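You operate a simulated robot arm through the tools that you are given. There is no shell and no other tool. Be economical: measure what you need, move in short steps, check, and stop when the job is done.

The job below is to be done with a simulated two-armed robot. You get a single attempt, and the scene is never put back.

Task
Pin the first brake hanger to its fork, then pin the block in the holder; latch both pins.

Only the result counts: the job must be done as asked and must still hold three seconds after the hand-in. Knocking over, shifting, dropping, spilling or breaking anything else fails it.

Robot
Two 7-joint arms with two-finger parallel grippers on one trunk, on a base that drives. Base frame: it is fixed to the floor where the robot stands at the start and does not move with it; the origin is under the middle of the robot, x ahead of it, y to its left, z up. Lengths are in m, angles in degrees, forces in N, time in s.
The left shoulder is at the start at [0.07, 0.134, 1.276], the right one opposite. With the tool pointing down near the work surface each hand reaches from about 0.1 to 0.64 m from the robot's upright axis, wherever it stands, measured 20 degrees to its own side. Places, roughly: block latch [0.6, 0.1, 1]; block pin [0.5, 0.1, 1.1]; far left stay nut [2.4, -2.2, 1.2]; far right stay nut [2.9, -2.8, 1.2]; first brake hanger [0.8, 0.1, 1.4]; first brake pin [0.7, -0.1, 0.9]; first pin latch [0.8, -0.1, 0.8]; inner left stay nut [2.5, -2.3, 1.2]; inner right stay nut [2.8, -2.7, 1.2]; last red lever [2.8, -2.6, 1.1]; last wing nut [2.9, -2.8, 1.1]; left bar latch [1.2, -0.4, 1.3]; middle red lever [1.5, -0.9, 1.1]; middle wing nut [1.6, -1, 1.1]; right bar latch [1.6, -1, 1.3]; second pin latch [2, -1.7, 0.9]. Payload 1.57 kg a hand.
The tool frame of a hand sits at the grasp point between the pads (the TCP): z along the fingers, y along the line on which they close. The tips reach 0.03 m beyond it. The gripper opens to 0.08 m. The fingers are 0.017 m wide and 0.012 m thick; the gripper's body (0.04 by 0.082 m) begins 0.08 m behind the TCP.
Orientation is that of the tool frame in the base frame, as a unit quaternion [w, x, y, z]. With the fingers straight down and closing along the base's y, the tool's x points along the base's -x, its y along +y and its z along -z.

Tools
- The arms move only by the tool servo_tool. It takes "left_deltas", "right_deltas" or both (then of equal length, played together; a hand with none holds still); each is a list that holds one entry, the list of rows, each a list of 7 numbers: the shift along the tool's x, y, z in m, then the turn, a rotation vector about the tool's x, y, z in degrees, then the opening, from 0 (shut) to 1 (fully open). In form: [[[tx, ty, tz, wx, wy, wz, gripper], ...]]. A call has 1 to 12 rows; each row shifts and turns the commanded pose from where the row before left it, along the tool's axes as they then stand. Rows are played at 5 a second. More than 0.05 m and 8.6 degrees between two rows, or a gripper value outside its range, and nothing of the call is played. Where a pose cannot be reached the arm comes as near as it can. A force on the tool above 40 N (or 10 N above the force at the start of the call, whichever is more), or a blocked arm, ends the call early, and 0.2 s more pass. Each finger travels about 0.153 m/s and halts on what it meets, pressing with about 29 N; the grip force reading is that of the motor and also rises with nothing between the fingers. The clock runs only during rows and for 0.2 s after the last one: add rows that do not move to give the fingers time. The reply holds the time, the measured pose of the TCP, the force on the tool along the base axes, the opening and the grip force, in the units named above and with some noise, with the torque about the TCP (base axes, N m) and any sound that the robot's microphone picked up.
- Cameras (640 x 400 px; columns grow to the right, rows downward): "scene" is now at [0.1374, -0.0031, 1.4997]; the picture's right is [-0.02, -1.00, 0.00], its down [-0.62, 0.02, -0.79] and it looks along [0.79, -0.02, -0.62] (base axes); focal length 261 px, centre (320, 200). "left" rides on the left gripper at [0.072, 0.007, -0.122] in its tool frame; the picture's right is [-0.09, 1.00, 0.00], its down [-0.84, -0.08, -0.54] and it looks along [-0.54, -0.05, 0.84] (tool axes); focal length 238 px, centre (320, 200). "right" rides on the right gripper at [0.072, -0.007, -0.122] in its tool frame; the picture's right is [0.09, 1.00, 0.00], its down [-0.84, 0.08, -0.54] and it looks along [-0.54, 0.05, 0.84] (tool axes); focal length 238 px, centre (320, 200). There is no depth. A picture from a camera that has moved, and an enlarged one, comes with that camera's place and axes in the base frame and with its lens.
- snapshot(camera): a new picture of that camera. The clock stands still meanwhile.
- raise_lower(by): slides the trunk up (or, below 0, down) by that many m; the arms and the scene camera ride with it, the base frame stays. It gives what a move gives, with no picture.
- steer(legs): drives the robot by 1 to 6 legs, each [ahead, left, turn to the left] in m, m and degrees, along the robot's own axes; the way and the turn of a leg run together, so that a leg with both is an arc; at most 1.5 m and 180 degrees a leg. The arms and the cameras ride along, it lands a little off, and it stops where it bumps. It gives what a move gives.
- turn_head(pan, tilt): turns the head with the scene camera to pan (to the left, within 86 degrees either way) and tilt (down, from -29 to 69), counted from straight ahead of the robot. It gives what a move gives.
- zoom(camera, box): a new picture of the part [left, top, right, bottom] of that camera's present view, enlarged. The clock stands still meanwhile.
- sign_off(): hands the job in; it is judged then, once.

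Go step by step. Nothing tells you exact positions but the pictures and the camera data: compare them with the known pose of the tool, close in by small moves and look again before you grip or let go. The budget is 120 turns and 88 pictures, counting those below and the enlarged ones. Unless the task says otherwise, let go and move clear before handing in, and close with one line.

The tools are called by a JSON object that holds its "api" and its "payload". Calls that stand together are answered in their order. servo_tool: Moves the arms, as the interface text tells. Its arguments: {"type":"object","properties":{"left_deltas":{"type":"array"},"right_deltas":{"type":"array"}},"required":[]} The other tools are called the same way: raise_lower (by) slides the trunk up or down; steer (legs) drives the base; turn_head (pan, tilt) turns the head that bears the scene camera; snapshot (camera) takes a picture; zoom (camera, box) takes an enlarged picture of a part of a camera's view; sign_off () hands the job in.

At the start:

```text
time_s: 0.0
left_position: [0.489, 0.1731, 1.2627]
left_tcp_rot: [0.0, -0.001, 1.0, -0.001]
left_ft_force: [-0.1, -0.3, -0.4]
left_wrist_torque: [0.04, -0.03, 0.0]
left_gripper_width: 0.08
left_grasp_force: 0.0
right_position: [0.3452, -0.1818, 1.2576]
right_tcp_rot: [0.0, -0.001, 1.0, 0.001]
right_ft_force: [-0.8, 0.0, 0.2]
right_wrist_torque: [0.0, 0.02, 0.01]
right_gripper_width: 0.0798
right_grasp_force: 0.0
trunk travel left (down, up): [-0.85, 0.09]
robot x, y, heading: [0.0029, -0.0001, 0.0]
head pan, tilt: [-1.4, 38.0]
```

scene: 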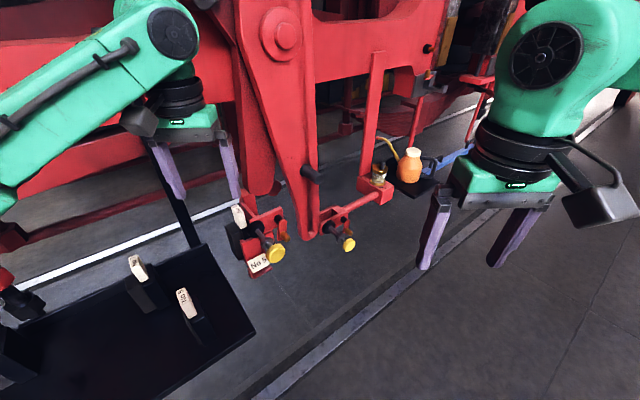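
right: 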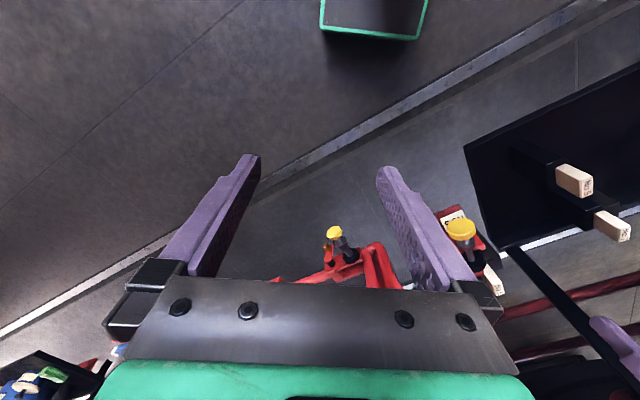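
left: 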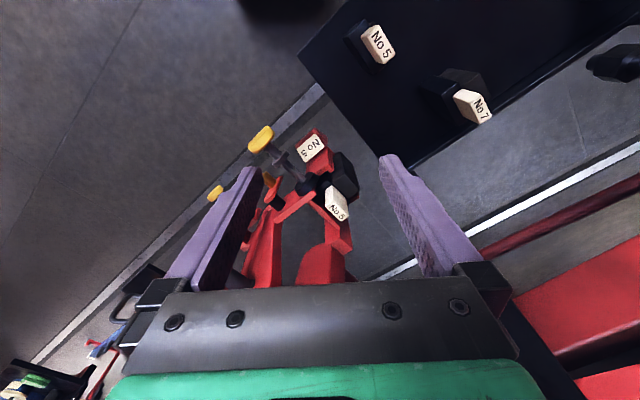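

I see a red frame with a hanger and two yellow-headed pins near the middle, plus a tray with block pieces at left. I'll look closer before moving.

{"api": "zoom", "payload": {"camera": "scene", "box": [210, 130, 450, 290]}}

{"api": "zoom", "payload": {"camera": "left", "box": [190, 80, 400, 300]}}

{"api": "zoom", "payload": {"camera": "right", "box": [270, 180, 530, 310]}}

```text
2.50 times, centred on (330, 210) of scene
camera zoom: at [0.1374, -0.0031, 1.4997], right [-0.02, -1.0, 0.0], down [-0.62, 0.02, -0.79], along [0.79, -0.02, -0.62], focal length 653 px, centre (295, 175)
```

zoom: 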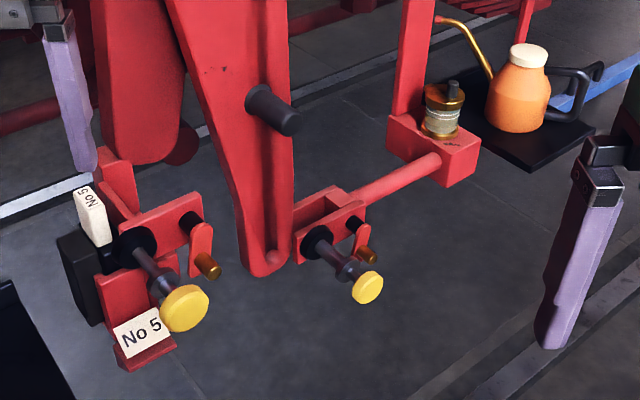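

```text
1.82 times, centred on (295, 190) of left
camera zoom: at [0.4169, 0.1817, 1.3856], right [0.09, 1.0, 0.0], down [0.84, -0.08, 0.54], along [0.54, -0.05, -0.84], focal length 433 px, centre (366, 218)
```

zoom: 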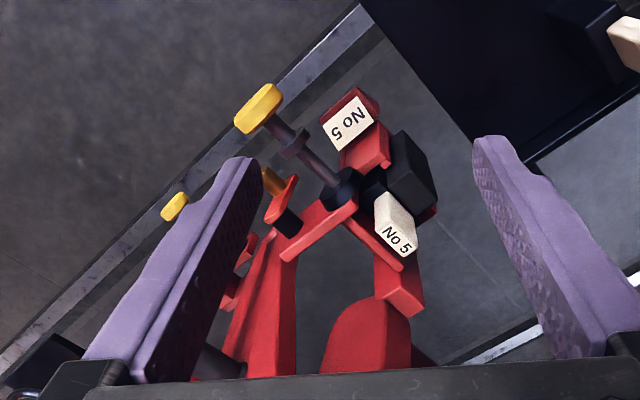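

```text
2.46 times, centred on (400, 245) of right
camera zoom: at [0.2724, -0.1881, 1.3791], right [-0.09, 1.0, 0.0], down [0.84, 0.08, 0.54], along [0.54, 0.05, -0.84], focal length 587 px, centre (123, 89)
```

zoom: 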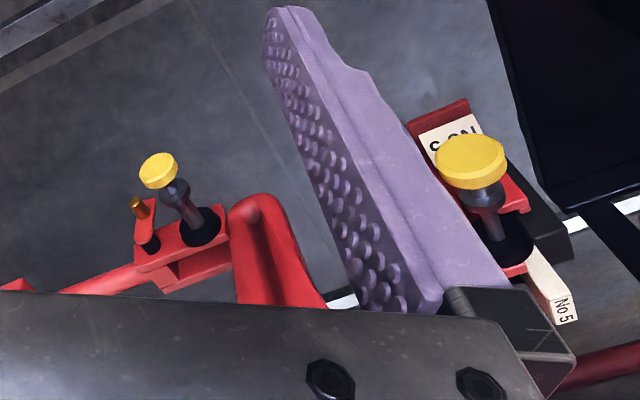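

Triangulating gives the block pin knob at about (0.52, 0.085, 1.05) and the brake pin knob at about (0.713, -0.107, 0.865). Both pins run horizontally at about 36° to the left. I'll shift right and turn to face along the pin axes.

{"api": "steer", "payload": {"legs": [[0, -0.3, 0], [0, 0, 36]]}}

{"api": "turn_head", "payload": {"pan": 0, "tilt": 38}}

{"api": "snapshot", "payload": {"camera": "scene"}}

```text
time_s: 3.7
left_position: [0.2927, 0.1316, 1.2631]
left_tcp_rot: [0.0, -0.31, 0.951, 0.0]
left_ft_force: [-0.2, 0.6, 0.1]
left_wrist_torque: [-0.07, -0.02, -0.02]
left_gripper_width: 0.0799
left_grasp_force: 0.1
right_position: [0.386, -0.2427, 1.257]
right_tcp_rot: [0.0, -0.31, 0.951, 0.001]
right_ft_force: [-0.4, -0.1, -0.9]
right_wrist_torque: [0.0, 0.01, 0.0]
right_gripper_width: 0.08
right_grasp_force: 0.0
trunk travel left (down, up): [-0.85, 0.09]
robot x, y, heading: [0.0033, -0.2939, 36.1]
head pan, tilt: [-1.4, 38.0]
```

```text
time_s: 4.4
left_position: [0.2918, 0.1311, 1.2621]
left_tcp_rot: [0.0, -0.311, 0.95, 0.0]
left_ft_force: [0.0, 0.3, 0.2]
left_wrist_torque: [0.0, -0.02, 0.03]
left_gripper_width: 0.0799
left_grasp_force: 0.0
right_position: [0.3864, -0.2416, 1.2572]
right_tcp_rot: [0.0, -0.31, 0.951, 0.0]
right_ft_force: [0.3, 0.4, 0.0]
right_wrist_torque: [-0.02, 0.0, -0.01]
right_gripper_width: 0.0801
right_grasp_force: 0.0
trunk travel left (down, up): [-0.85, 0.09]
robot x, y, heading: [-0.0021, -0.2991, 36.0]
head pan, tilt: [0.0, 38.0]
```

```text
81 pictures are left
camera scene: at [0.1116, -0.2176, 1.4997], right [0.59, -0.81, 0.0], down [-0.5, -0.36, -0.79], along [0.64, 0.46, -0.62], focal length 261 px, centre (320, 200)
```

scene: 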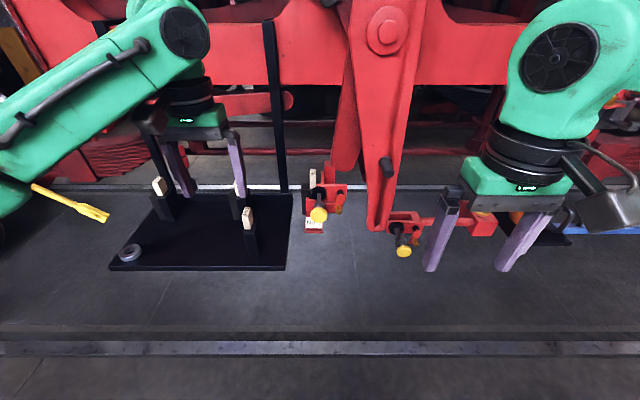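

The brake hanger hangs just left of its fork, with a black handle at mid height. I'll move right and forward so both pins come within easy reach.

{"api": "steer", "payload": {"legs": [[0.1, -0.22, 0]]}}

{"api": "snapshot", "payload": {"camera": "scene"}}

{"api": "zoom", "payload": {"camera": "scene", "box": [180, 150, 420, 300]}}

```text
time_s: 6.2
left_position: [0.5001, 0.0159, 1.2629]
left_tcp_rot: [0.001, -0.313, 0.95, -0.002]
left_ft_force: [-0.8, 0.1, -0.6]
left_wrist_torque: [-0.02, -0.03, -0.02]
left_gripper_width: 0.0801
left_grasp_force: 0.2
right_position: [0.5944, -0.3577, 1.2591]
right_tcp_rot: [0.002, -0.312, 0.95, 0.0]
right_ft_force: [0.0, 0.8, -0.3]
right_wrist_torque: [-0.01, -0.02, 0.01]
right_gripper_width: 0.0799
right_grasp_force: 0.0
trunk travel left (down, up): [-0.85, 0.09]
robot x, y, heading: [0.2119, -0.4152, 36.3]
head pan, tilt: [0.0, 38.0]
```

```text
80 pictures are left
camera scene: at [0.3192, -0.3345, 1.4999], right [0.59, -0.81, 0.0], down [-0.49, -0.37, -0.79], along [0.64, 0.47, -0.61], focal length 261 px, centre (320, 200)
```

scene: 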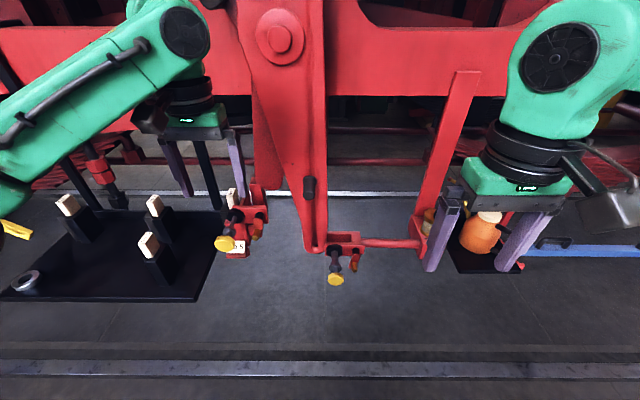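

```text
2.67 times, centred on (300, 225) of scene
camera zoom: at [0.3192, -0.3345, 1.4999], right [0.59, -0.81, 0.0], down [-0.49, -0.37, -0.79], along [0.64, 0.47, -0.61], focal length 696 px, centre (373, 133)
```

zoom: 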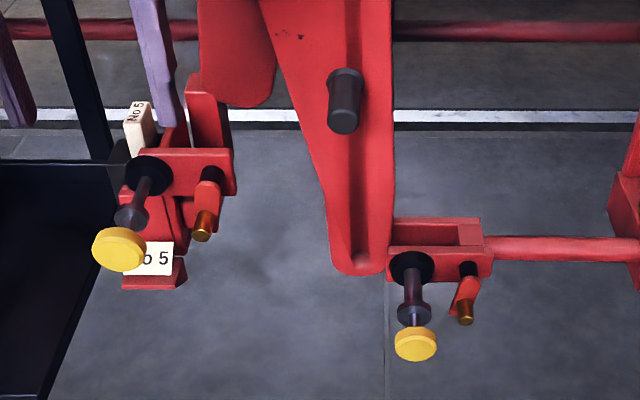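

The hanger's eye has to swing right into the fork's open slot, and the handle for that is at about 0.65 ahead, z 1.125. I'll start orienting both hands: the left tilted forward for the handle, the right horizontal for pushing the pin.

{"api": "servo_tool", "payload": {"left_deltas": [[[0, -0.03, 0, 0, 0, 0, 1], [0, -0.03, 0, 0, 0, 0, 1], [0, -0.03, 0, 0, 0, 0, 1], [0, -0.03, 0, 0, 0, 0, 1], [0, -0.027, 0, 0, 0, 0, 1], [0, 0, 0, 0, -8.5, 0, 1], [0, 0, 0, 0, -8.5, 0, 1], [0, 0, 0, 0, -8.5, 0, 1], [0, 0, 0, 0, -8.5, 0, 1], [0, 0, 0, 0, -8.5, 0, 1], [0, 0, 0, 0, -8.5, 0, 1], [0, 0, 0, 0, -9, 0, 1]]], "right_deltas": [[[-0.03, 0, 0.02, 0, 0, 0, 1], [-0.03, 0, 0.02, 0, 0, 0, 1], [-0.03, 0, 0.02, 0, 0, 0, 1], [-0.02, 0, 0.02, 0, 0, 0, 1], [0, 0, 0.02, 0, 0, 0, 1], [0, 0, 0, 0, -8.5, 0, 1], [0, 0, 0, 0, -8.5, 0, 1], [0, 0, 0, 0, -8.5, 0, 1], [0, 0, 0, 0, -8.5, 0, 1], [0, 0, 0, 0, -8.5, 0, 1], [0, 0, 0, 0, -8.5, 0, 1], [0, 0, 0, 0, -8.5, 0, 0.5]]]}}

```text
refused: row 12 steps farther than a row can; nothing moved
```

One row's turn was too big, so I'm resending with smaller turns.

{"api": "servo_tool", "payload": {"left_deltas": [[[0, -0.03, 0, 0, 0, 0, 1], [0, -0.03, 0, 0, 0, 0, 1], [0, -0.03, 0, 0, 0, 0, 1], [0, -0.03, 0, 0, 0, 0, 1], [0, -0.027, 0, 0, 0, 0, 1], [0, 0, 0, 0, -8.5, 0, 1], [0, 0, 0, 0, -8.5, 0, 1], [0, 0, 0, 0, -8.5, 0, 1], [0, 0, 0, 0, -8.5, 0, 1], [0, 0, 0, 0, -8.5, 0, 1], [0, 0, 0, 0, -8.5, 0, 1], [0, 0, 0, 0, -8.5, 0, 1]]], "right_deltas": [[[-0.03, 0, 0.02, 0, 0, 0, 1], [-0.03, 0, 0.02, 0, 0, 0, 1], [-0.03, 0, 0.02, 0, 0, 0, 1], [-0.02, 0, 0.02, 0, 0, 0, 1], [0, 0, 0.02, 0, 0, 0, 1], [0, 0, 0, 0, -8.5, 0, 1], [0, 0, 0, 0, -8.5, 0, 1], [0, 0, 0, 0, -8.5, 0, 1], [0, 0, 0, 0, -8.5, 0, 1], [0, 0, 0, 0, -8.5, 0, 1], [0, 0, 0, 0, -8.5, 0, 1], [0, 0, 0, 0, -8.5, 0, 0.5]]]}}

{"api": "raise_lower", "payload": {"by": -0.13}}

{"api": "snapshot", "payload": {"camera": "scene"}}

```text
time_s: 8.8
left_position: [0.5895, -0.1066, 1.2631]
left_tcp_rot: [0.471, -0.271, 0.825, 0.155]
left_ft_force: [-0.2, -0.3, 0.7]
left_wrist_torque: [0.0, 0.02, 0.0]
left_gripper_width: 0.0799
left_grasp_force: 0.1
right_position: [0.6865, -0.2939, 1.1579]
right_tcp_rot: [0.472, -0.27, 0.825, 0.156]
right_ft_force: [0.2, 0.0, 0.3]
right_wrist_torque: [0.01, 0.05, 0.01]
right_gripper_width: 0.0401
right_grasp_force: 0.0
trunk travel left (down, up): [-0.85, 0.09]
robot x, y, heading: [0.2109, -0.4167, 36.4]
head pan, tilt: [0.0, 38.0]
```

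```text
time_s: 10.3
left_position: [0.5896, -0.1042, 1.1339]
left_tcp_rot: [0.472, -0.271, 0.825, 0.154]
left_ft_force: [0.7, 0.1, -0.5]
left_wrist_torque: [-0.04, 0.06, -0.04]
left_gripper_width: 0.08
left_grasp_force: 0.0
right_position: [0.685, -0.2933, 1.0288]
right_tcp_rot: [0.471, -0.27, 0.825, 0.155]
right_ft_force: [-0.3, -0.4, 0.0]
right_wrist_torque: [-0.01, -0.01, 0.02]
right_gripper_width: 0.0399
right_grasp_force: 0.1
trunk travel left (down, up): [-0.72, 0.22]
robot x, y, heading: [0.2103, -0.4148, 36.1]
head pan, tilt: [0.0, 38.0]
```

```text
78 pictures are left
camera scene: at [0.3222, -0.3364, 1.3698], right [0.59, -0.81, 0.0], down [-0.5, -0.36, -0.79], along [0.64, 0.47, -0.62], focal length 261 px, centre (320, 200)
```

scene: 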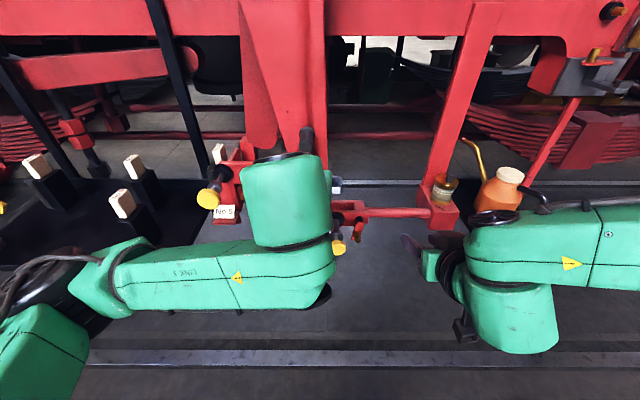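

The left forearm now blocks part of the scene view, so I'll check with the wrist cameras.

{"api": "snapshot", "payload": {"camera": "left"}}

{"api": "snapshot", "payload": {"camera": "right"}}

```text
77 pictures are left
camera left: at [0.4714, -0.1828, 1.134], right [-0.55, 0.83, 0.08], down [0.01, -0.09, 1.0], along [0.83, 0.55, 0.04], focal length 238 px, centre (320, 200)
```

left: 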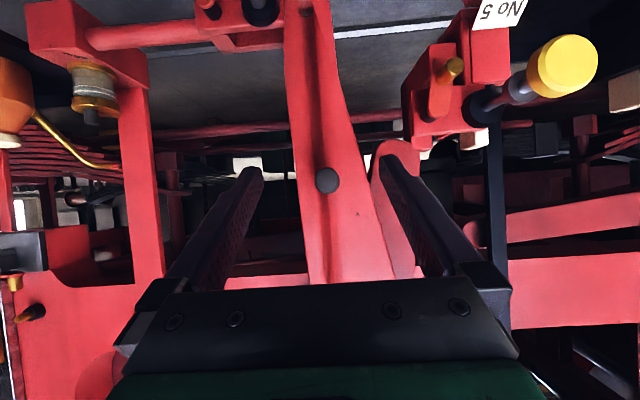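

```text
76 pictures are left
camera right: at [0.5752, -0.3825, 1.0274], right [-0.63, 0.77, -0.08], down [-0.08, 0.04, 1.0], along [0.77, 0.63, 0.04], focal length 238 px, centre (320, 200)
```

right: 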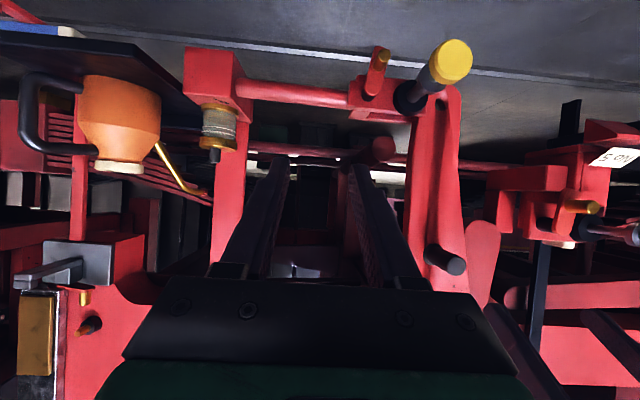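

The handle sits at b≈0.031, z≈1.122, in line with the left hand. I'll advance the left hand to it while the right hand levels out and moves in front of the brake pin knob.

{"api": "servo_tool", "payload": {"left_deltas": [[[-0.0141, 0.001, 0.0279, 0, 0, 0, 1], [-0.0141, 0.001, 0.0279, 0, 0, 0, 1], [-0.0141, 0.001, 0.0279, 0, 0, 0, 1], [-0.0141, 0.001, 0.0279, 0, 0, 0, 1], [0, 0, 0, 0, 0, 0, 1], [0, 0, 0, 0, 0, 0, 1], [0, 0, 0, 0, 0, 0, 1], [0, 0, 0, 0, 0, 0, 1]]], "right_deltas": [[[0, 0, 0, 0, -8.5, 0, 0.5], [0, 0, 0, 0, -8.5, 0, 0.5], [0, 0, 0, 0, -8.5, 0, 0], [0, 0, 0, 0, -5, 0, 0], [0.04, 0.034, 0, 0, 0, 0, 0], [0.04, 0.034, 0, 0, 0, 0, 0], [0.04, 0.034, 0, 0, 0, 0, 0], [0.037, 0.032, 0, 0, 0, 0, 0]]]}}

{"api": "snapshot", "payload": {"camera": "left"}}

{"api": "snapshot", "payload": {"camera": "right"}}

```text
refused: row 5 steps farther than a row can; nothing moved
```

```text
75 pictures are left
camera left: at [0.4714, -0.1828, 1.134], right [-0.55, 0.83, 0.08], down [0.01, -0.09, 1.0], along [0.83, 0.55, 0.04], focal length 238 px, centre (320, 200)
```

left: 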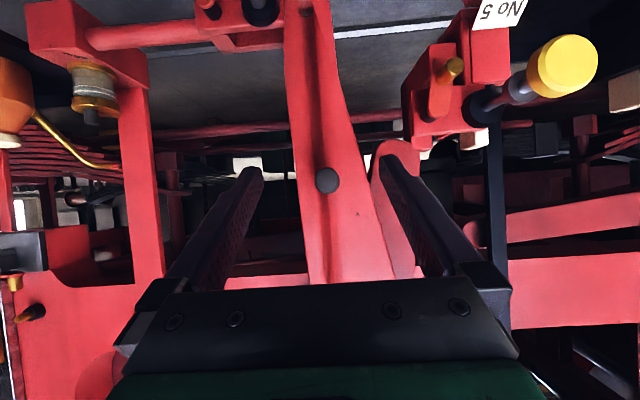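

```text
74 pictures are left
camera right: at [0.5752, -0.3825, 1.0274], right [-0.63, 0.77, -0.08], down [-0.08, 0.04, 1.0], along [0.77, 0.63, 0.04], focal length 238 px, centre (320, 200)
```

right: 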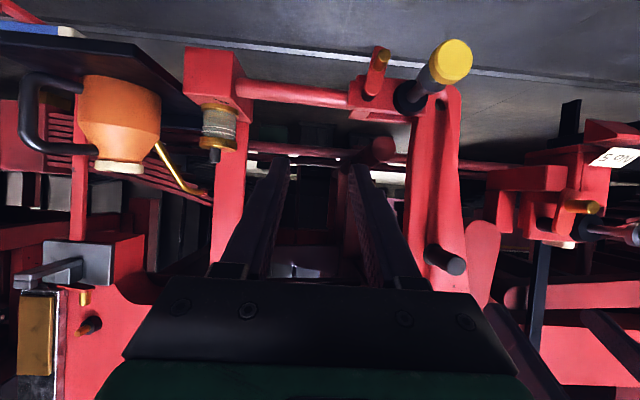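

Combined steps must stay under 0.05 m, so I'm resending with smaller ones.

{"api": "servo_tool", "payload": {"left_deltas": [[[-0.0141, 0.001, 0.0279, 0, 0, 0, 1], [-0.0141, 0.001, 0.0279, 0, 0, 0, 1], [-0.0141, 0.001, 0.0279, 0, 0, 0, 1], [-0.0141, 0.001, 0.0279, 0, 0, 0, 1], [0, 0, 0, 0, 0, 0, 1], [0, 0, 0, 0, 0, 0, 1], [0, 0, 0, 0, 0, 0, 1], [0, 0, 0, 0, 0, 0, 1], [0, 0, 0, 0, 0, 0, 1]]], "right_deltas": [[[0, 0, 0, 0, -8.5, 0, 0.5], [0, 0, 0, 0, -8.5, 0, 0.5], [0, 0, 0, 0, -8.5, 0, 0], [0, 0, 0, 0, -5, 0, 0], [0.032, 0.027, 0, 0, 0, 0, 0], [0.032, 0.027, 0, 0, 0, 0, 0], [0.032, 0.027, 0, 0, 0, 0, 0], [0.031, 0.027, 0, 0, 0, 0, 0], [0.031, 0.027, 0, 0, 0, 0, 0]]]}}

{"api": "snapshot", "payload": {"camera": "left"}}

{"api": "snapshot", "payload": {"camera": "right"}}

```text
time_s: 12.3
left_position: [0.6871, -0.0266, 1.125]
left_tcp_rot: [0.472, -0.27, 0.825, 0.153]
left_ft_force: [0.1, 0.2, -0.1]
left_wrist_torque: [-0.02, 0.0, -0.03]
left_gripper_width: 0.0801
left_grasp_force: 0.0
right_position: [0.629, -0.215, 1.0299]
right_tcp_rot: [0.625, -0.231, 0.72, 0.195]
right_ft_force: [0.4, 0.3, -0.6]
right_wrist_torque: [0.0, -0.02, -0.02]
right_gripper_width: 0.0002
right_grasp_force: 21.4
right hand out of reach, approached as far as the arm can: row 1, 2, 3, 4, 5, 6, 7, 8, 9
trunk travel left (down, up): [-0.72, 0.22]
robot x, y, heading: [0.2114, -0.415, 36.3]
head pan, tilt: [0.0, 38.0]
```

```text
73 pictures are left
camera left: at [0.5687, -0.1048, 1.1251], right [-0.55, 0.83, 0.08], down [0.01, -0.09, 1.0], along [0.83, 0.55, 0.04], focal length 238 px, centre (320, 200)
```

left: 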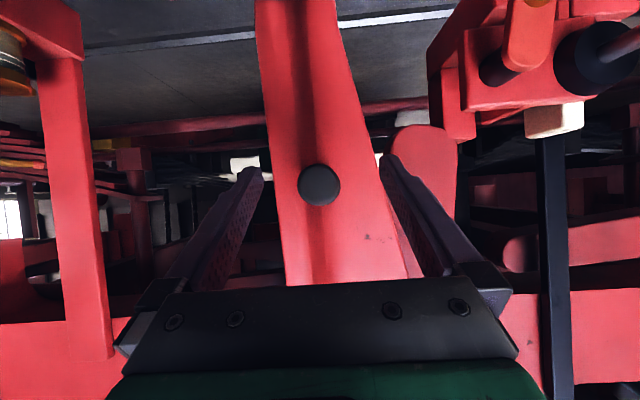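

```text
72 pictures are left
camera right: at [0.5261, -0.2952, 0.9764], right [-0.58, 0.81, -0.1], down [-0.39, -0.17, 0.91], along [0.71, 0.57, 0.41], focal length 238 px, centre (320, 200)
```

right: 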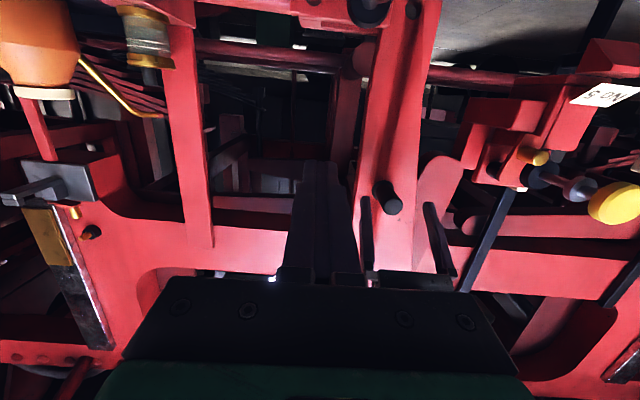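

The left hand is lined up on the handle, so I'll go the last 3 cm and grip it. The right arm can't get fully horizontal there, so I'll use about 50° of pitch instead.

{"api": "servo_tool", "payload": {"left_deltas": [[[-0.0068, 0, 0.0145, 0, 0, 0, 1], [-0.0068, 0, 0.0145, 0, 0, 0, 1], [0, 0, 0, 0, 0, 0, 0.5], [0, 0, 0, 0, 0, 0, 0.2], [0, 0, 0, 0, 0, 0, 0.2], [0, 0, 0, 0, 0, 0, 0.2]]], "right_deltas": [[[0, 0, 0, 0, 7, 0, 0], [0, 0, 0, 0, 7, 0, 0], [0, 0, 0, 0, 7, 0, 0], [0, 0, 0, 0, 7, 0, 0], [0, 0, 0, 0, 7, 0, 0], [0, 0, 0, 0, 0, 0, 0]]]}}

{"api": "snapshot", "payload": {"camera": "left"}}

```text
time_s: 13.7
left_position: [0.7123, -0.0097, 1.1211]
left_tcp_rot: [0.471, -0.271, 0.825, 0.154]
left_ft_force: [0.6, -0.3, -0.9]
left_wrist_torque: [-0.02, 0.05, -1.26]
left_gripper_width: 0.0295
left_grasp_force: 39.0
right_position: [0.6301, -0.2143, 1.0311]
right_tcp_rot: [0.38, -0.279, 0.874, 0.117]
right_ft_force: [0.4, 0.0, -0.5]
right_wrist_torque: [0.01, 0.01, 0.01]
right_gripper_width: 0.0
right_grasp_force: 21.4
trunk travel left (down, up): [-0.72, 0.22]
robot x, y, heading: [0.2075, -0.416, 36.3]
head pan, tilt: [0.0, 38.0]
```

```text
71 pictures are left
camera left: at [0.5946, -0.0862, 1.1221], right [-0.55, 0.83, 0.08], down [0.01, -0.09, 1.0], along [0.83, 0.55, 0.04], focal length 238 px, centre (320, 200)
```

left: 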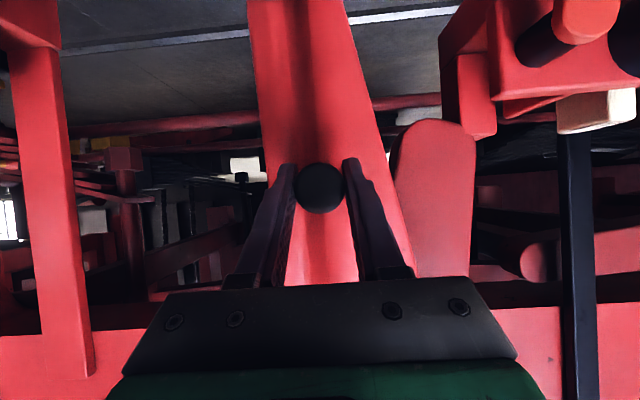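

The handle is gripped (0.0295 m). I'll swing the hanger to the right in small steps and watch through the right camera.

{"api": "servo_tool", "payload": {"left_deltas": [[[-0.0009, -0.006, -0.0005, 0, 0, 0, 0.2], [-0.0009, -0.006, -0.0005, 0, 0, 0, 0.2], [-0.0009, -0.006, -0.0005, 0, 0, 0, 0.2], [0, 0, 0, 0, 0, 0, 0.2]]]}}

{"api": "snapshot", "payload": {"camera": "right"}}

{"api": "snapshot", "payload": {"camera": "scene"}}

```text
time_s: 14.7
left_position: [0.7231, -0.0236, 1.1218]
left_tcp_rot: [0.468, -0.272, 0.827, 0.155]
left_ft_force: [-10.7, -6.9, -20.9]
left_wrist_torque: [0.4, 0.03, -0.83]
left_gripper_width: 0.0295
left_grasp_force: 38.9
right_position: [0.6295, -0.215, 1.03]
right_tcp_rot: [0.381, -0.279, 0.874, 0.118]
right_ft_force: [0.3, -0.9, -0.3]
right_wrist_torque: [0.03, -0.02, 0.03]
right_gripper_width: 0.0003
right_grasp_force: 21.7
trunk travel left (down, up): [-0.72, 0.22]
robot x, y, heading: [0.211, -0.414, 36.5]
head pan, tilt: [0.0, 38.0]
```

```text
70 pictures are left
camera right: at [0.52, -0.2989, 1.0596], right [-0.62, 0.78, -0.07], down [0.09, 0.17, 0.98], along [0.78, 0.6, -0.18], focal length 238 px, centre (320, 200)
```

right: 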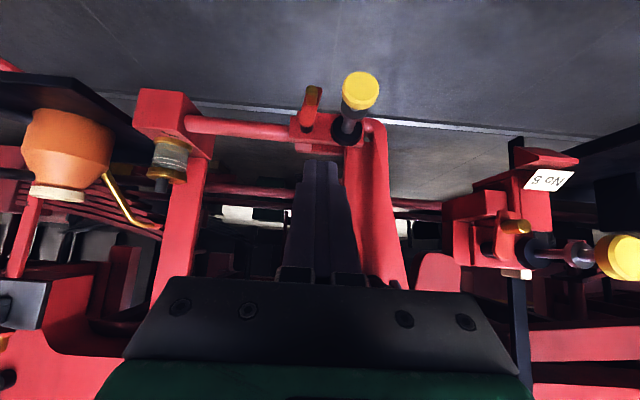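

```text
69 pictures are left
camera scene: at [0.3224, -0.3358, 1.3694], right [0.59, -0.81, 0.0], down [-0.5, -0.36, -0.79], along [0.63, 0.47, -0.62], focal length 261 px, centre (320, 200)
```

scene: 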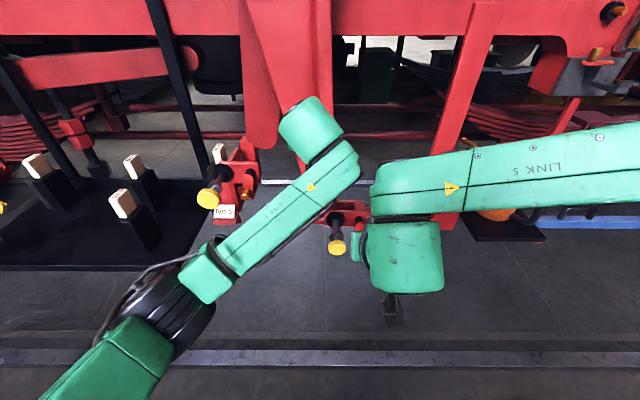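

The hanger swings freely with the hand. Before continuing I'll zoom in on the fork.

{"api": "zoom", "payload": {"camera": "right", "box": [250, 60, 430, 180]}}

```text
3.33 times, centred on (340, 120) of right
camera zoom: at [0.52, -0.2989, 1.0596], right [-0.62, 0.78, -0.07], down [0.09, 0.17, 0.98], along [0.78, 0.6, -0.18], focal length 794 px, centre (253, 467)
```

zoom: 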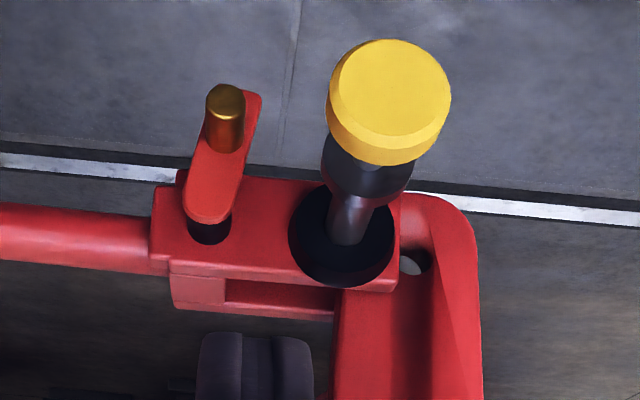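

The eye is visible about 3.5 cm left of the bore and roughly level with it. That takes about 2 cm more at the handle.

{"api": "servo_tool", "payload": {"left_deltas": [[[0, -0.005, 0, 0, 0, 0, 0.2], [0, -0.005, 0, 0, 0, 0, 0.2], [0, -0.005, 0, 0, 0, 0, 0.2], [0, 0, 0, 0, 0, 0, 0.2]]]}}

{"api": "zoom", "payload": {"camera": "right", "box": [250, 60, 430, 180]}}

```text
time_s: 15.7
left_position: [0.7318, -0.0343, 1.1241]
left_tcp_rot: [0.469, -0.272, 0.826, 0.155]
left_ft_force: [-14.8, -7.5, -23.1]
left_wrist_torque: [-0.18, 0.66, -0.68]
left_gripper_width: 0.0296
left_grasp_force: 38.7
right_position: [0.6269, -0.2147, 1.0302]
right_tcp_rot: [0.381, -0.278, 0.874, 0.117]
right_ft_force: [-0.3, 0.1, 0.5]
right_wrist_torque: [0.03, 0.02, 0.01]
right_gripper_width: 0.0001
right_grasp_force: 21.2
trunk travel left (down, up): [-0.72, 0.22]
robot x, y, heading: [0.212, -0.4164, 36.5]
head pan, tilt: [0.0, 38.0]
```

```text
3.33 times, centred on (340, 120) of right
camera zoom: at [0.5192, -0.2989, 1.06], right [-0.62, 0.78, -0.08], down [0.09, 0.17, 0.98], along [0.78, 0.6, -0.18], focal length 794 px, centre (253, 467)
```

zoom: 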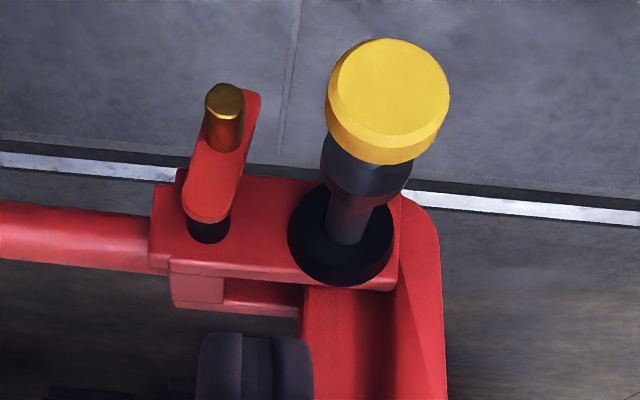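

About 1.4 cm more at the handle should align the eye with the bore. I'll continue gently.

{"api": "servo_tool", "payload": {"left_deltas": [[[-0.0005, -0.005, -0.0003, 0, 0, 0, 0.2], [-0.0005, -0.005, -0.0003, 0, 0, 0, 0.2], [-0.0005, -0.004, -0.0003, 0, 0, 0, 0.2], [0, 0, 0, 0, 0, 0, 0.2]]]}}

{"api": "zoom", "payload": {"camera": "right", "box": [250, 60, 430, 180]}}

```text
time_s: 16.7
left_position: [0.7397, -0.0458, 1.1248]
left_tcp_rot: [0.47, -0.272, 0.826, 0.154]
left_ft_force: [-17.0, -7.0, -23.6]
left_wrist_torque: [-0.4, 0.78, -0.78]
left_gripper_width: 0.0295
left_grasp_force: 39.0
right_position: [0.6279, -0.2145, 1.0304]
right_tcp_rot: [0.382, -0.277, 0.874, 0.116]
right_ft_force: [0.3, 0.0, 0.6]
right_wrist_torque: [0.04, -0.02, -0.01]
right_gripper_width: 0.0001
right_grasp_force: 21.1
trunk travel left (down, up): [-0.72, 0.22]
robot x, y, heading: [0.2078, -0.4133, 36.2]
head pan, tilt: [0.0, 38.0]
```

```text
3.33 times, centred on (340, 120) of right
camera zoom: at [0.5191, -0.2984, 1.0601], right [-0.62, 0.78, -0.08], down [0.09, 0.17, 0.98], along [0.78, 0.6, -0.18], focal length 794 px, centre (253, 467)
```

zoom: 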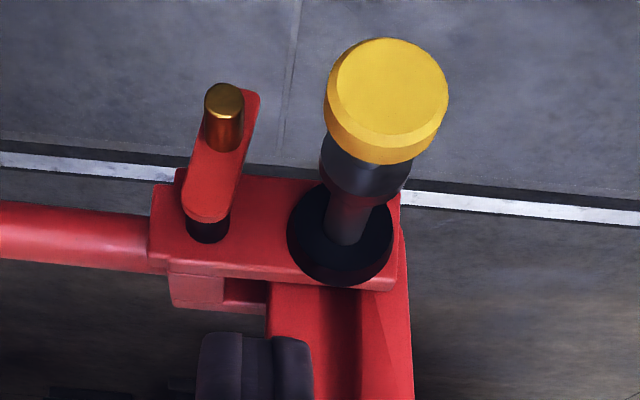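

The eye is nearly centred, so I'll nudge it 2 mm more. At the same time I'll bring the closed right fingers to just in front of the yellow knob.

{"api": "servo_tool", "payload": {"left_deltas": [[[0, -0.002, 0, 0, 0, 0, 0.2], [0, 0, 0, 0, 0, 0, 0.2], [0, 0, 0, 0, 0, 0, 0.2], [0, 0, 0, 0, 0, 0, 0.2], [0, 0, 0, 0, 0, 0, 0.2]]], "right_deltas": [[[0.0087, 0.0083, 0.0334, 0, 0, 0, 0], [0.0087, 0.0083, 0.0334, 0, 0, 0, 0], [0.0087, 0.0083, 0.0334, 0, 0, 0, 0], [0.0087, 0.0083, 0.0334, 0, 0, 0, 0], [0.0087, 0.0083, 0.0334, 0, 0, 0, 0]]]}}

{"api": "snapshot", "payload": {"camera": "right"}}

{"api": "snapshot", "payload": {"camera": "scene"}}

```text
time_s: 17.9
left_position: [0.741, -0.0473, 1.1262]
left_tcp_rot: [0.47, -0.273, 0.825, 0.154]
left_ft_force: [-15.3, -4.4, -21.5]
left_wrist_torque: [-0.4, 0.74, -0.65]
left_gripper_width: 0.0297
left_grasp_force: 39.1
right_position: [0.6961, -0.1832, 0.9169]
right_tcp_rot: [0.381, -0.279, 0.874, 0.117]
right_ft_force: [0.1, 0.3, -0.8]
right_wrist_torque: [0.01, -0.03, -0.01]
right_gripper_width: 0.0
right_grasp_force: 21.0
right hand out of reach, approached as far as the arm can: row 3, 4, 5
trunk travel left (down, up): [-0.72, 0.22]
robot x, y, heading: [0.2126, -0.4183, 36.0]
head pan, tilt: [0.0, 38.0]
```

```text
65 pictures are left
camera right: at [0.5864, -0.2678, 0.9474], right [-0.63, 0.78, -0.07], down [0.09, 0.17, 0.98], along [0.77, 0.61, -0.18], focal length 238 px, centre (320, 200)
```

right: 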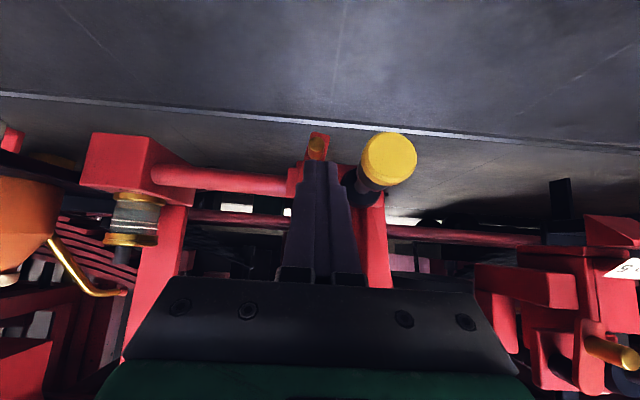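

```text
64 pictures are left
camera scene: at [0.3211, -0.335, 1.3697], right [0.59, -0.81, 0.0], down [-0.5, -0.37, -0.79], along [0.64, 0.47, -0.62], focal length 261 px, centre (320, 200)
```

scene: 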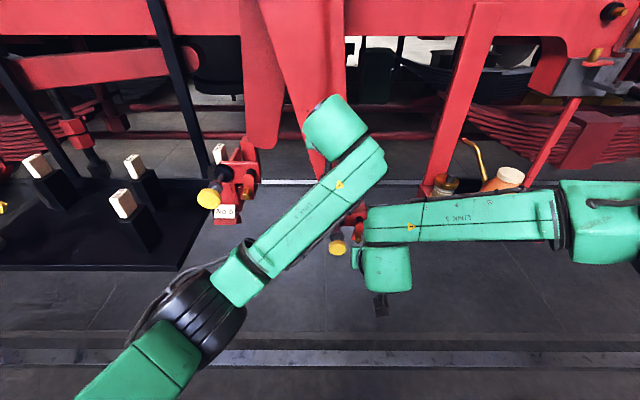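

The right arm is folded too tightly to reach the knob from here, because the base is too close. I'll ease the hanger back, release it, and back the base away for a better stance.

{"api": "servo_tool", "payload": {"left_deltas": [[[0, 0.008, 0, 0, 0, 0, 0.2], [0, 0.008, 0, 0, 0, 0, 0.2], [0, 0.008, 0, 0, 0, 0, 0.2], [0, 0.008, 0, 0, 0, 0, 0.2], [0, 0.008, 0, 0, 0, 0, 0.2], [0.0005, 0.006, 0, 0, 0, 0, 0.2], [0, 0, 0, 0, 0, 0, 1], [0, 0, 0, 0, 0, 0, 1], [0, 0, 0, 0, 0, 0, 1], [0.0141, 0, -0.0279, 0, 0, 0, 1], [0.0141, 0, -0.0279, 0, 0, 0, 1], [0.0141, 0, -0.0279, 0, 0, 0, 1]]]}}

{"api": "steer", "payload": {"legs": [[-0.15, 0, 0], [0, 0.06, 0]]}}

{"api": "snapshot", "payload": {"camera": "scene"}}

```text
time_s: 20.5
left_position: [0.638, -0.0678, 1.1326]
left_tcp_rot: [0.472, -0.272, 0.824, 0.155]
left_ft_force: [-0.4, -0.3, -0.8]
left_wrist_torque: [-0.02, 0.02, 0.06]
left_gripper_width: 0.08
left_grasp_force: 0.1
right_position: [0.6969, -0.1858, 0.9186]
right_tcp_rot: [0.381, -0.278, 0.874, 0.118]
right_ft_force: [-0.1, -0.1, 0.2]
right_wrist_torque: [-0.01, -0.02, 0.01]
right_gripper_width: 0.0
right_grasp_force: 21.5
trunk travel left (down, up): [-0.72, 0.22]
robot x, y, heading: [0.2111, -0.4141, 36.2]
head pan, tilt: [0.0, 38.0]
```

```text
time_s: 22.5
left_position: [0.4848, -0.1097, 1.1317]
left_tcp_rot: [0.47, -0.271, 0.826, 0.155]
left_ft_force: [0.2, 0.1, 0.3]
left_wrist_torque: [0.0, 0.0, 0.04]
left_gripper_width: 0.0799
left_grasp_force: 0.0
right_position: [0.5423, -0.2267, 0.9169]
right_tcp_rot: [0.38, -0.278, 0.874, 0.119]
right_ft_force: [0.1, 0.0, -0.2]
right_wrist_torque: [0.01, 0.01, -0.02]
right_gripper_width: 0.0
right_grasp_force: 21.5
trunk travel left (down, up): [-0.72, 0.22]
robot x, y, heading: [0.0553, -0.4551, 36.5]
head pan, tilt: [0.0, 38.0]
```

```text
63 pictures are left
camera scene: at [0.1683, -0.3793, 1.3696], right [0.59, -0.81, 0.0], down [-0.5, -0.36, -0.79], along [0.63, 0.47, -0.62], focal length 261 px, centre (320, 200)
```

scene: 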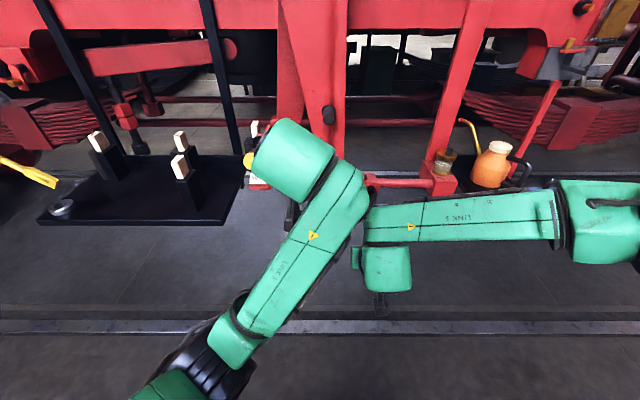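

The base is back and the right arm is looser. I'll bring both hands up: the right in front of the pin knob, the left short of the handle.

{"api": "servo_tool", "payload": {"left_deltas": [[[-0.0152, -0.0135, 0.0259, 0, 0, 0, 1], [-0.0152, -0.0135, 0.0259, 0, 0, 0, 1], [-0.0152, -0.0135, 0.0259, 0, 0, 0, 1], [-0.0152, -0.0135, 0.0259, 0, 0, 0, 1], [0, 0, 0, 0, 0, 0, 1]]], "right_deltas": [[[-0.0226, 0, 0.0353, 0, 0, 0, 0], [-0.0226, 0, 0.0353, 0, 0, 0, 0], [-0.0226, 0, 0.0353, 0, 0, 0, 0], [-0.0226, 0, 0.0353, 0, 0, 0, 0], [0, 0, 0, 0, 0, 0, 0]]]}}

{"api": "snapshot", "payload": {"camera": "left"}}

{"api": "snapshot", "payload": {"camera": "right"}}

```text
time_s: 23.7
left_position: [0.6103, -0.0808, 1.1332]
left_tcp_rot: [0.472, -0.272, 0.824, 0.155]
left_ft_force: [0.1, 0.1, 0.8]
left_wrist_torque: [0.02, -0.02, 0.0]
left_gripper_width: 0.0804
left_grasp_force: 0.1
right_position: [0.6616, -0.2185, 0.9382]
right_tcp_rot: [0.381, -0.28, 0.873, 0.118]
right_ft_force: [0.0, 0.9, -0.4]
right_wrist_torque: [0.0, -0.02, -0.03]
right_gripper_width: 0.0
right_grasp_force: 20.9
right hand out of reach, approached as far as the arm can: row 1, 2, 3, 4
trunk travel left (down, up): [-0.72, 0.22]
robot x, y, heading: [0.0549, -0.4561, 36.3]
head pan, tilt: [0.0, 38.0]
```

```text
62 pictures are left
camera left: at [0.4933, -0.1577, 1.1332], right [-0.55, 0.83, 0.08], down [0.01, -0.09, 1.0], along [0.83, 0.55, 0.04], focal length 238 px, centre (320, 200)
```

left: 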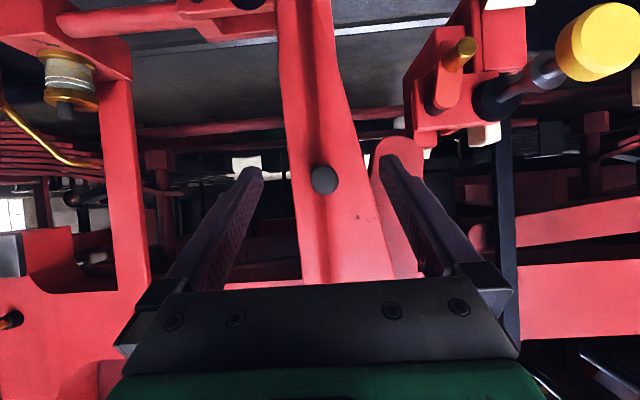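

```text
61 pictures are left
camera right: at [0.553, -0.3017, 0.9678], right [-0.63, 0.78, -0.07], down [0.09, 0.17, 0.98], along [0.77, 0.61, -0.18], focal length 238 px, centre (320, 200)
```

right: 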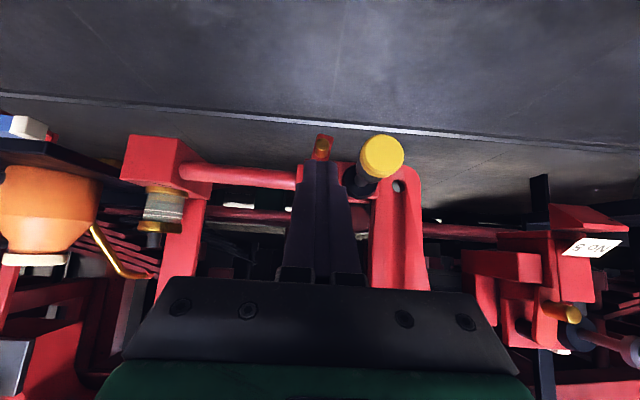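

The right arm's limit seems to come from the hand being low relative to its shoulder. Lowering the trunk should free it, and I'll raise the left hand to compensate.

{"api": "raise_lower", "payload": {"by": -0.16}}

{"api": "servo_tool", "payload": {"left_deltas": [[[-0.0345, 0, -0.0203, 0, 0, 0, 1], [-0.0345, 0, -0.0203, 0, 0, 0, 1], [-0.0345, 0, -0.0203, 0, 0, 0, 1], [-0.0345, 0, -0.0203, 0, 0, 0, 1]]], "right_deltas": [[[-0.02, 0.015, -0.02, 0, 0, 0, 0], [-0.02, 0.015, -0.02, 0, 0, 0, 0], [-0.02, 0.015, -0.02, 0, 0, 0, 0], [0, 0.015, 0, 0, 0, 0, 0]]]}}

{"api": "snapshot", "payload": {"camera": "right"}}

{"api": "snapshot", "payload": {"camera": "scene"}}

```text
time_s: 25.5
left_position: [0.6113, -0.0806, 0.9725]
left_tcp_rot: [0.471, -0.272, 0.824, 0.156]
left_ft_force: [-0.5, 0.5, -0.4]
left_wrist_torque: [0.0, -0.01, 0.0]
left_gripper_width: 0.0799
left_grasp_force: 0.1
right_position: [0.6629, -0.2177, 0.7771]
right_tcp_rot: [0.381, -0.278, 0.874, 0.118]
right_ft_force: [0.7, -1.2, 0.4]
right_wrist_torque: [-0.02, -0.01, -0.03]
right_gripper_width: 0.0002
right_grasp_force: 21.4
trunk travel left (down, up): [-0.56, 0.38]
robot x, y, heading: [0.054, -0.4628, 36.1]
head pan, tilt: [0.0, 38.0]
```

```text
time_s: 26.5
left_position: [0.6103, -0.0802, 1.1321]
left_tcp_rot: [0.472, -0.272, 0.824, 0.155]
left_ft_force: [0.3, -0.3, 0.4]
left_wrist_torque: [0.03, 0.03, 0.04]
left_gripper_width: 0.0801
left_grasp_force: 0.0
right_position: [0.6246, -0.1795, 0.8644]
right_tcp_rot: [0.382, -0.278, 0.873, 0.119]
right_ft_force: [-1.3, 0.0, 0.1]
right_wrist_torque: [-0.03, -0.02, 0.02]
right_gripper_width: 0.0001
right_grasp_force: 21.3
right hand out of reach, approached as far as the arm can: row 4
trunk travel left (down, up): [-0.56, 0.38]
robot x, y, heading: [0.0581, -0.4571, 36.2]
head pan, tilt: [0.0, 38.0]
```

```text
60 pictures are left
camera right: at [0.5149, -0.2638, 0.8945], right [-0.63, 0.78, -0.07], down [0.09, 0.17, 0.98], along [0.77, 0.61, -0.18], focal length 238 px, centre (320, 200)
```

right: 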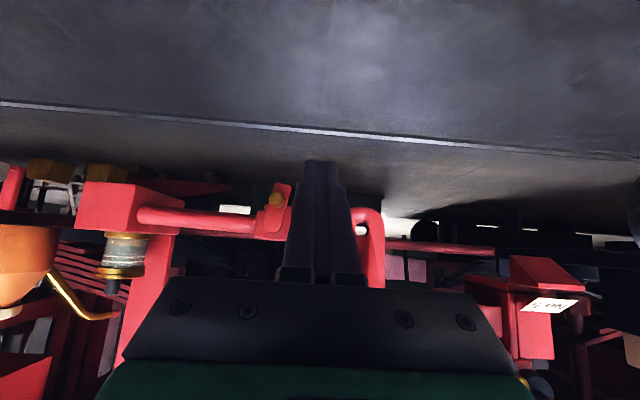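

```text
59 pictures are left
camera scene: at [0.1651, -0.3786, 1.2098], right [0.59, -0.81, 0.0], down [-0.5, -0.36, -0.79], along [0.64, 0.47, -0.61], focal length 261 px, centre (320, 200)
```

scene: 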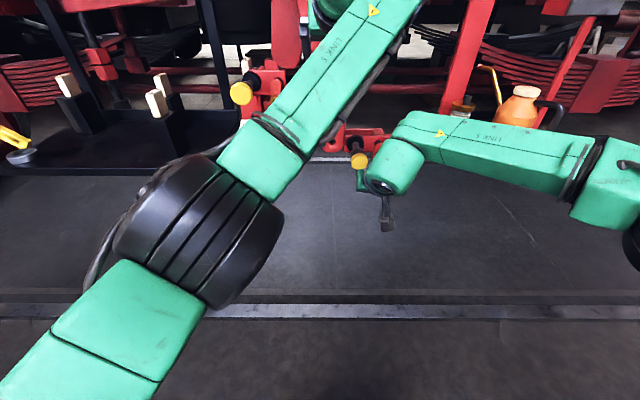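

The remaining limit is reaching leftward with the right hand. Shifting the base left by 10 cm fixes that.

{"api": "steer", "payload": {"legs": [[-0.02, 0.1, 0]]}}

{"api": "servo_tool", "payload": {"left_deltas": [[[0, -0.025, 0, 0, 0, 0, 1], [0, -0.025, 0, 0, 0, 0, 1], [0, -0.025, 0, 0, 0, 0, 1], [0, -0.025, 0, 0, 0, 0, 1]]], "right_deltas": [[[0, -0.025, 0, 0, 0, 0, 0], [0, -0.025, 0, 0, 0, 0, 0], [0, -0.025, 0, 0, 0, 0, 0], [0, -0.015, 0, 0, 0, 0, 0]]]}}

{"api": "snapshot", "payload": {"camera": "left"}}

{"api": "snapshot", "payload": {"camera": "right"}}

```text
time_s: 27.7
left_position: [0.5364, -0.0108, 1.1322]
left_tcp_rot: [0.472, -0.271, 0.825, 0.154]
left_ft_force: [0.6, 0.6, 0.3]
left_wrist_torque: [0.0, 0.01, -0.01]
left_gripper_width: 0.08
left_grasp_force: 0.1
right_position: [0.5491, -0.1095, 0.8638]
right_tcp_rot: [0.38, -0.278, 0.874, 0.119]
right_ft_force: [0.3, 0.4, -0.4]
right_wrist_torque: [0.04, -0.03, 0.02]
right_gripper_width: 0.0
right_grasp_force: 21.4
trunk travel left (down, up): [-0.56, 0.38]
robot x, y, heading: [-0.0236, -0.3887, 36.3]
head pan, tilt: [0.0, 38.0]
```

```text
time_s: 28.7
left_position: [0.5541, -0.0461, 1.1273]
left_tcp_rot: [0.474, -0.268, 0.825, 0.154]
left_ft_force: [0.0, -1.4, -0.5]
left_wrist_torque: [0.03, -0.03, 0.03]
left_gripper_width: 0.0801
left_grasp_force: 0.1
left hand out of reach, approached as far as the arm can: row 1, 2, 3, 4
right_position: [0.6019, -0.1838, 0.8636]
right_tcp_rot: [0.381, -0.278, 0.874, 0.119]
right_ft_force: [-0.2, 0.1, -0.1]
right_wrist_torque: [0.01, -0.03, -0.03]
right_gripper_width: 0.0001
right_grasp_force: 21.8
trunk travel left (down, up): [-0.56, 0.38]
robot x, y, heading: [-0.0204, -0.386, 36.3]
head pan, tilt: [0.0, 38.0]
```

```text
58 pictures are left
camera left: at [0.4354, -0.1236, 1.1272], right [-0.55, 0.83, 0.08], down [0.01, -0.09, 1.0], along [0.84, 0.55, 0.04], focal length 238 px, centre (320, 200)
```

left: 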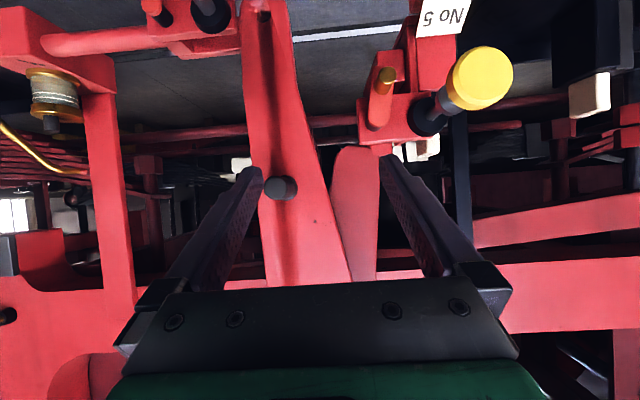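

```text
57 pictures are left
camera right: at [0.4925, -0.2673, 0.8938], right [-0.63, 0.78, -0.07], down [0.1, 0.17, 0.98], along [0.77, 0.61, -0.18], focal length 238 px, centre (320, 200)
```

right: 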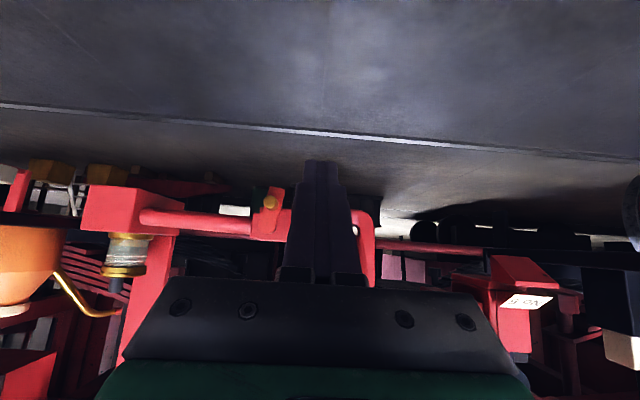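

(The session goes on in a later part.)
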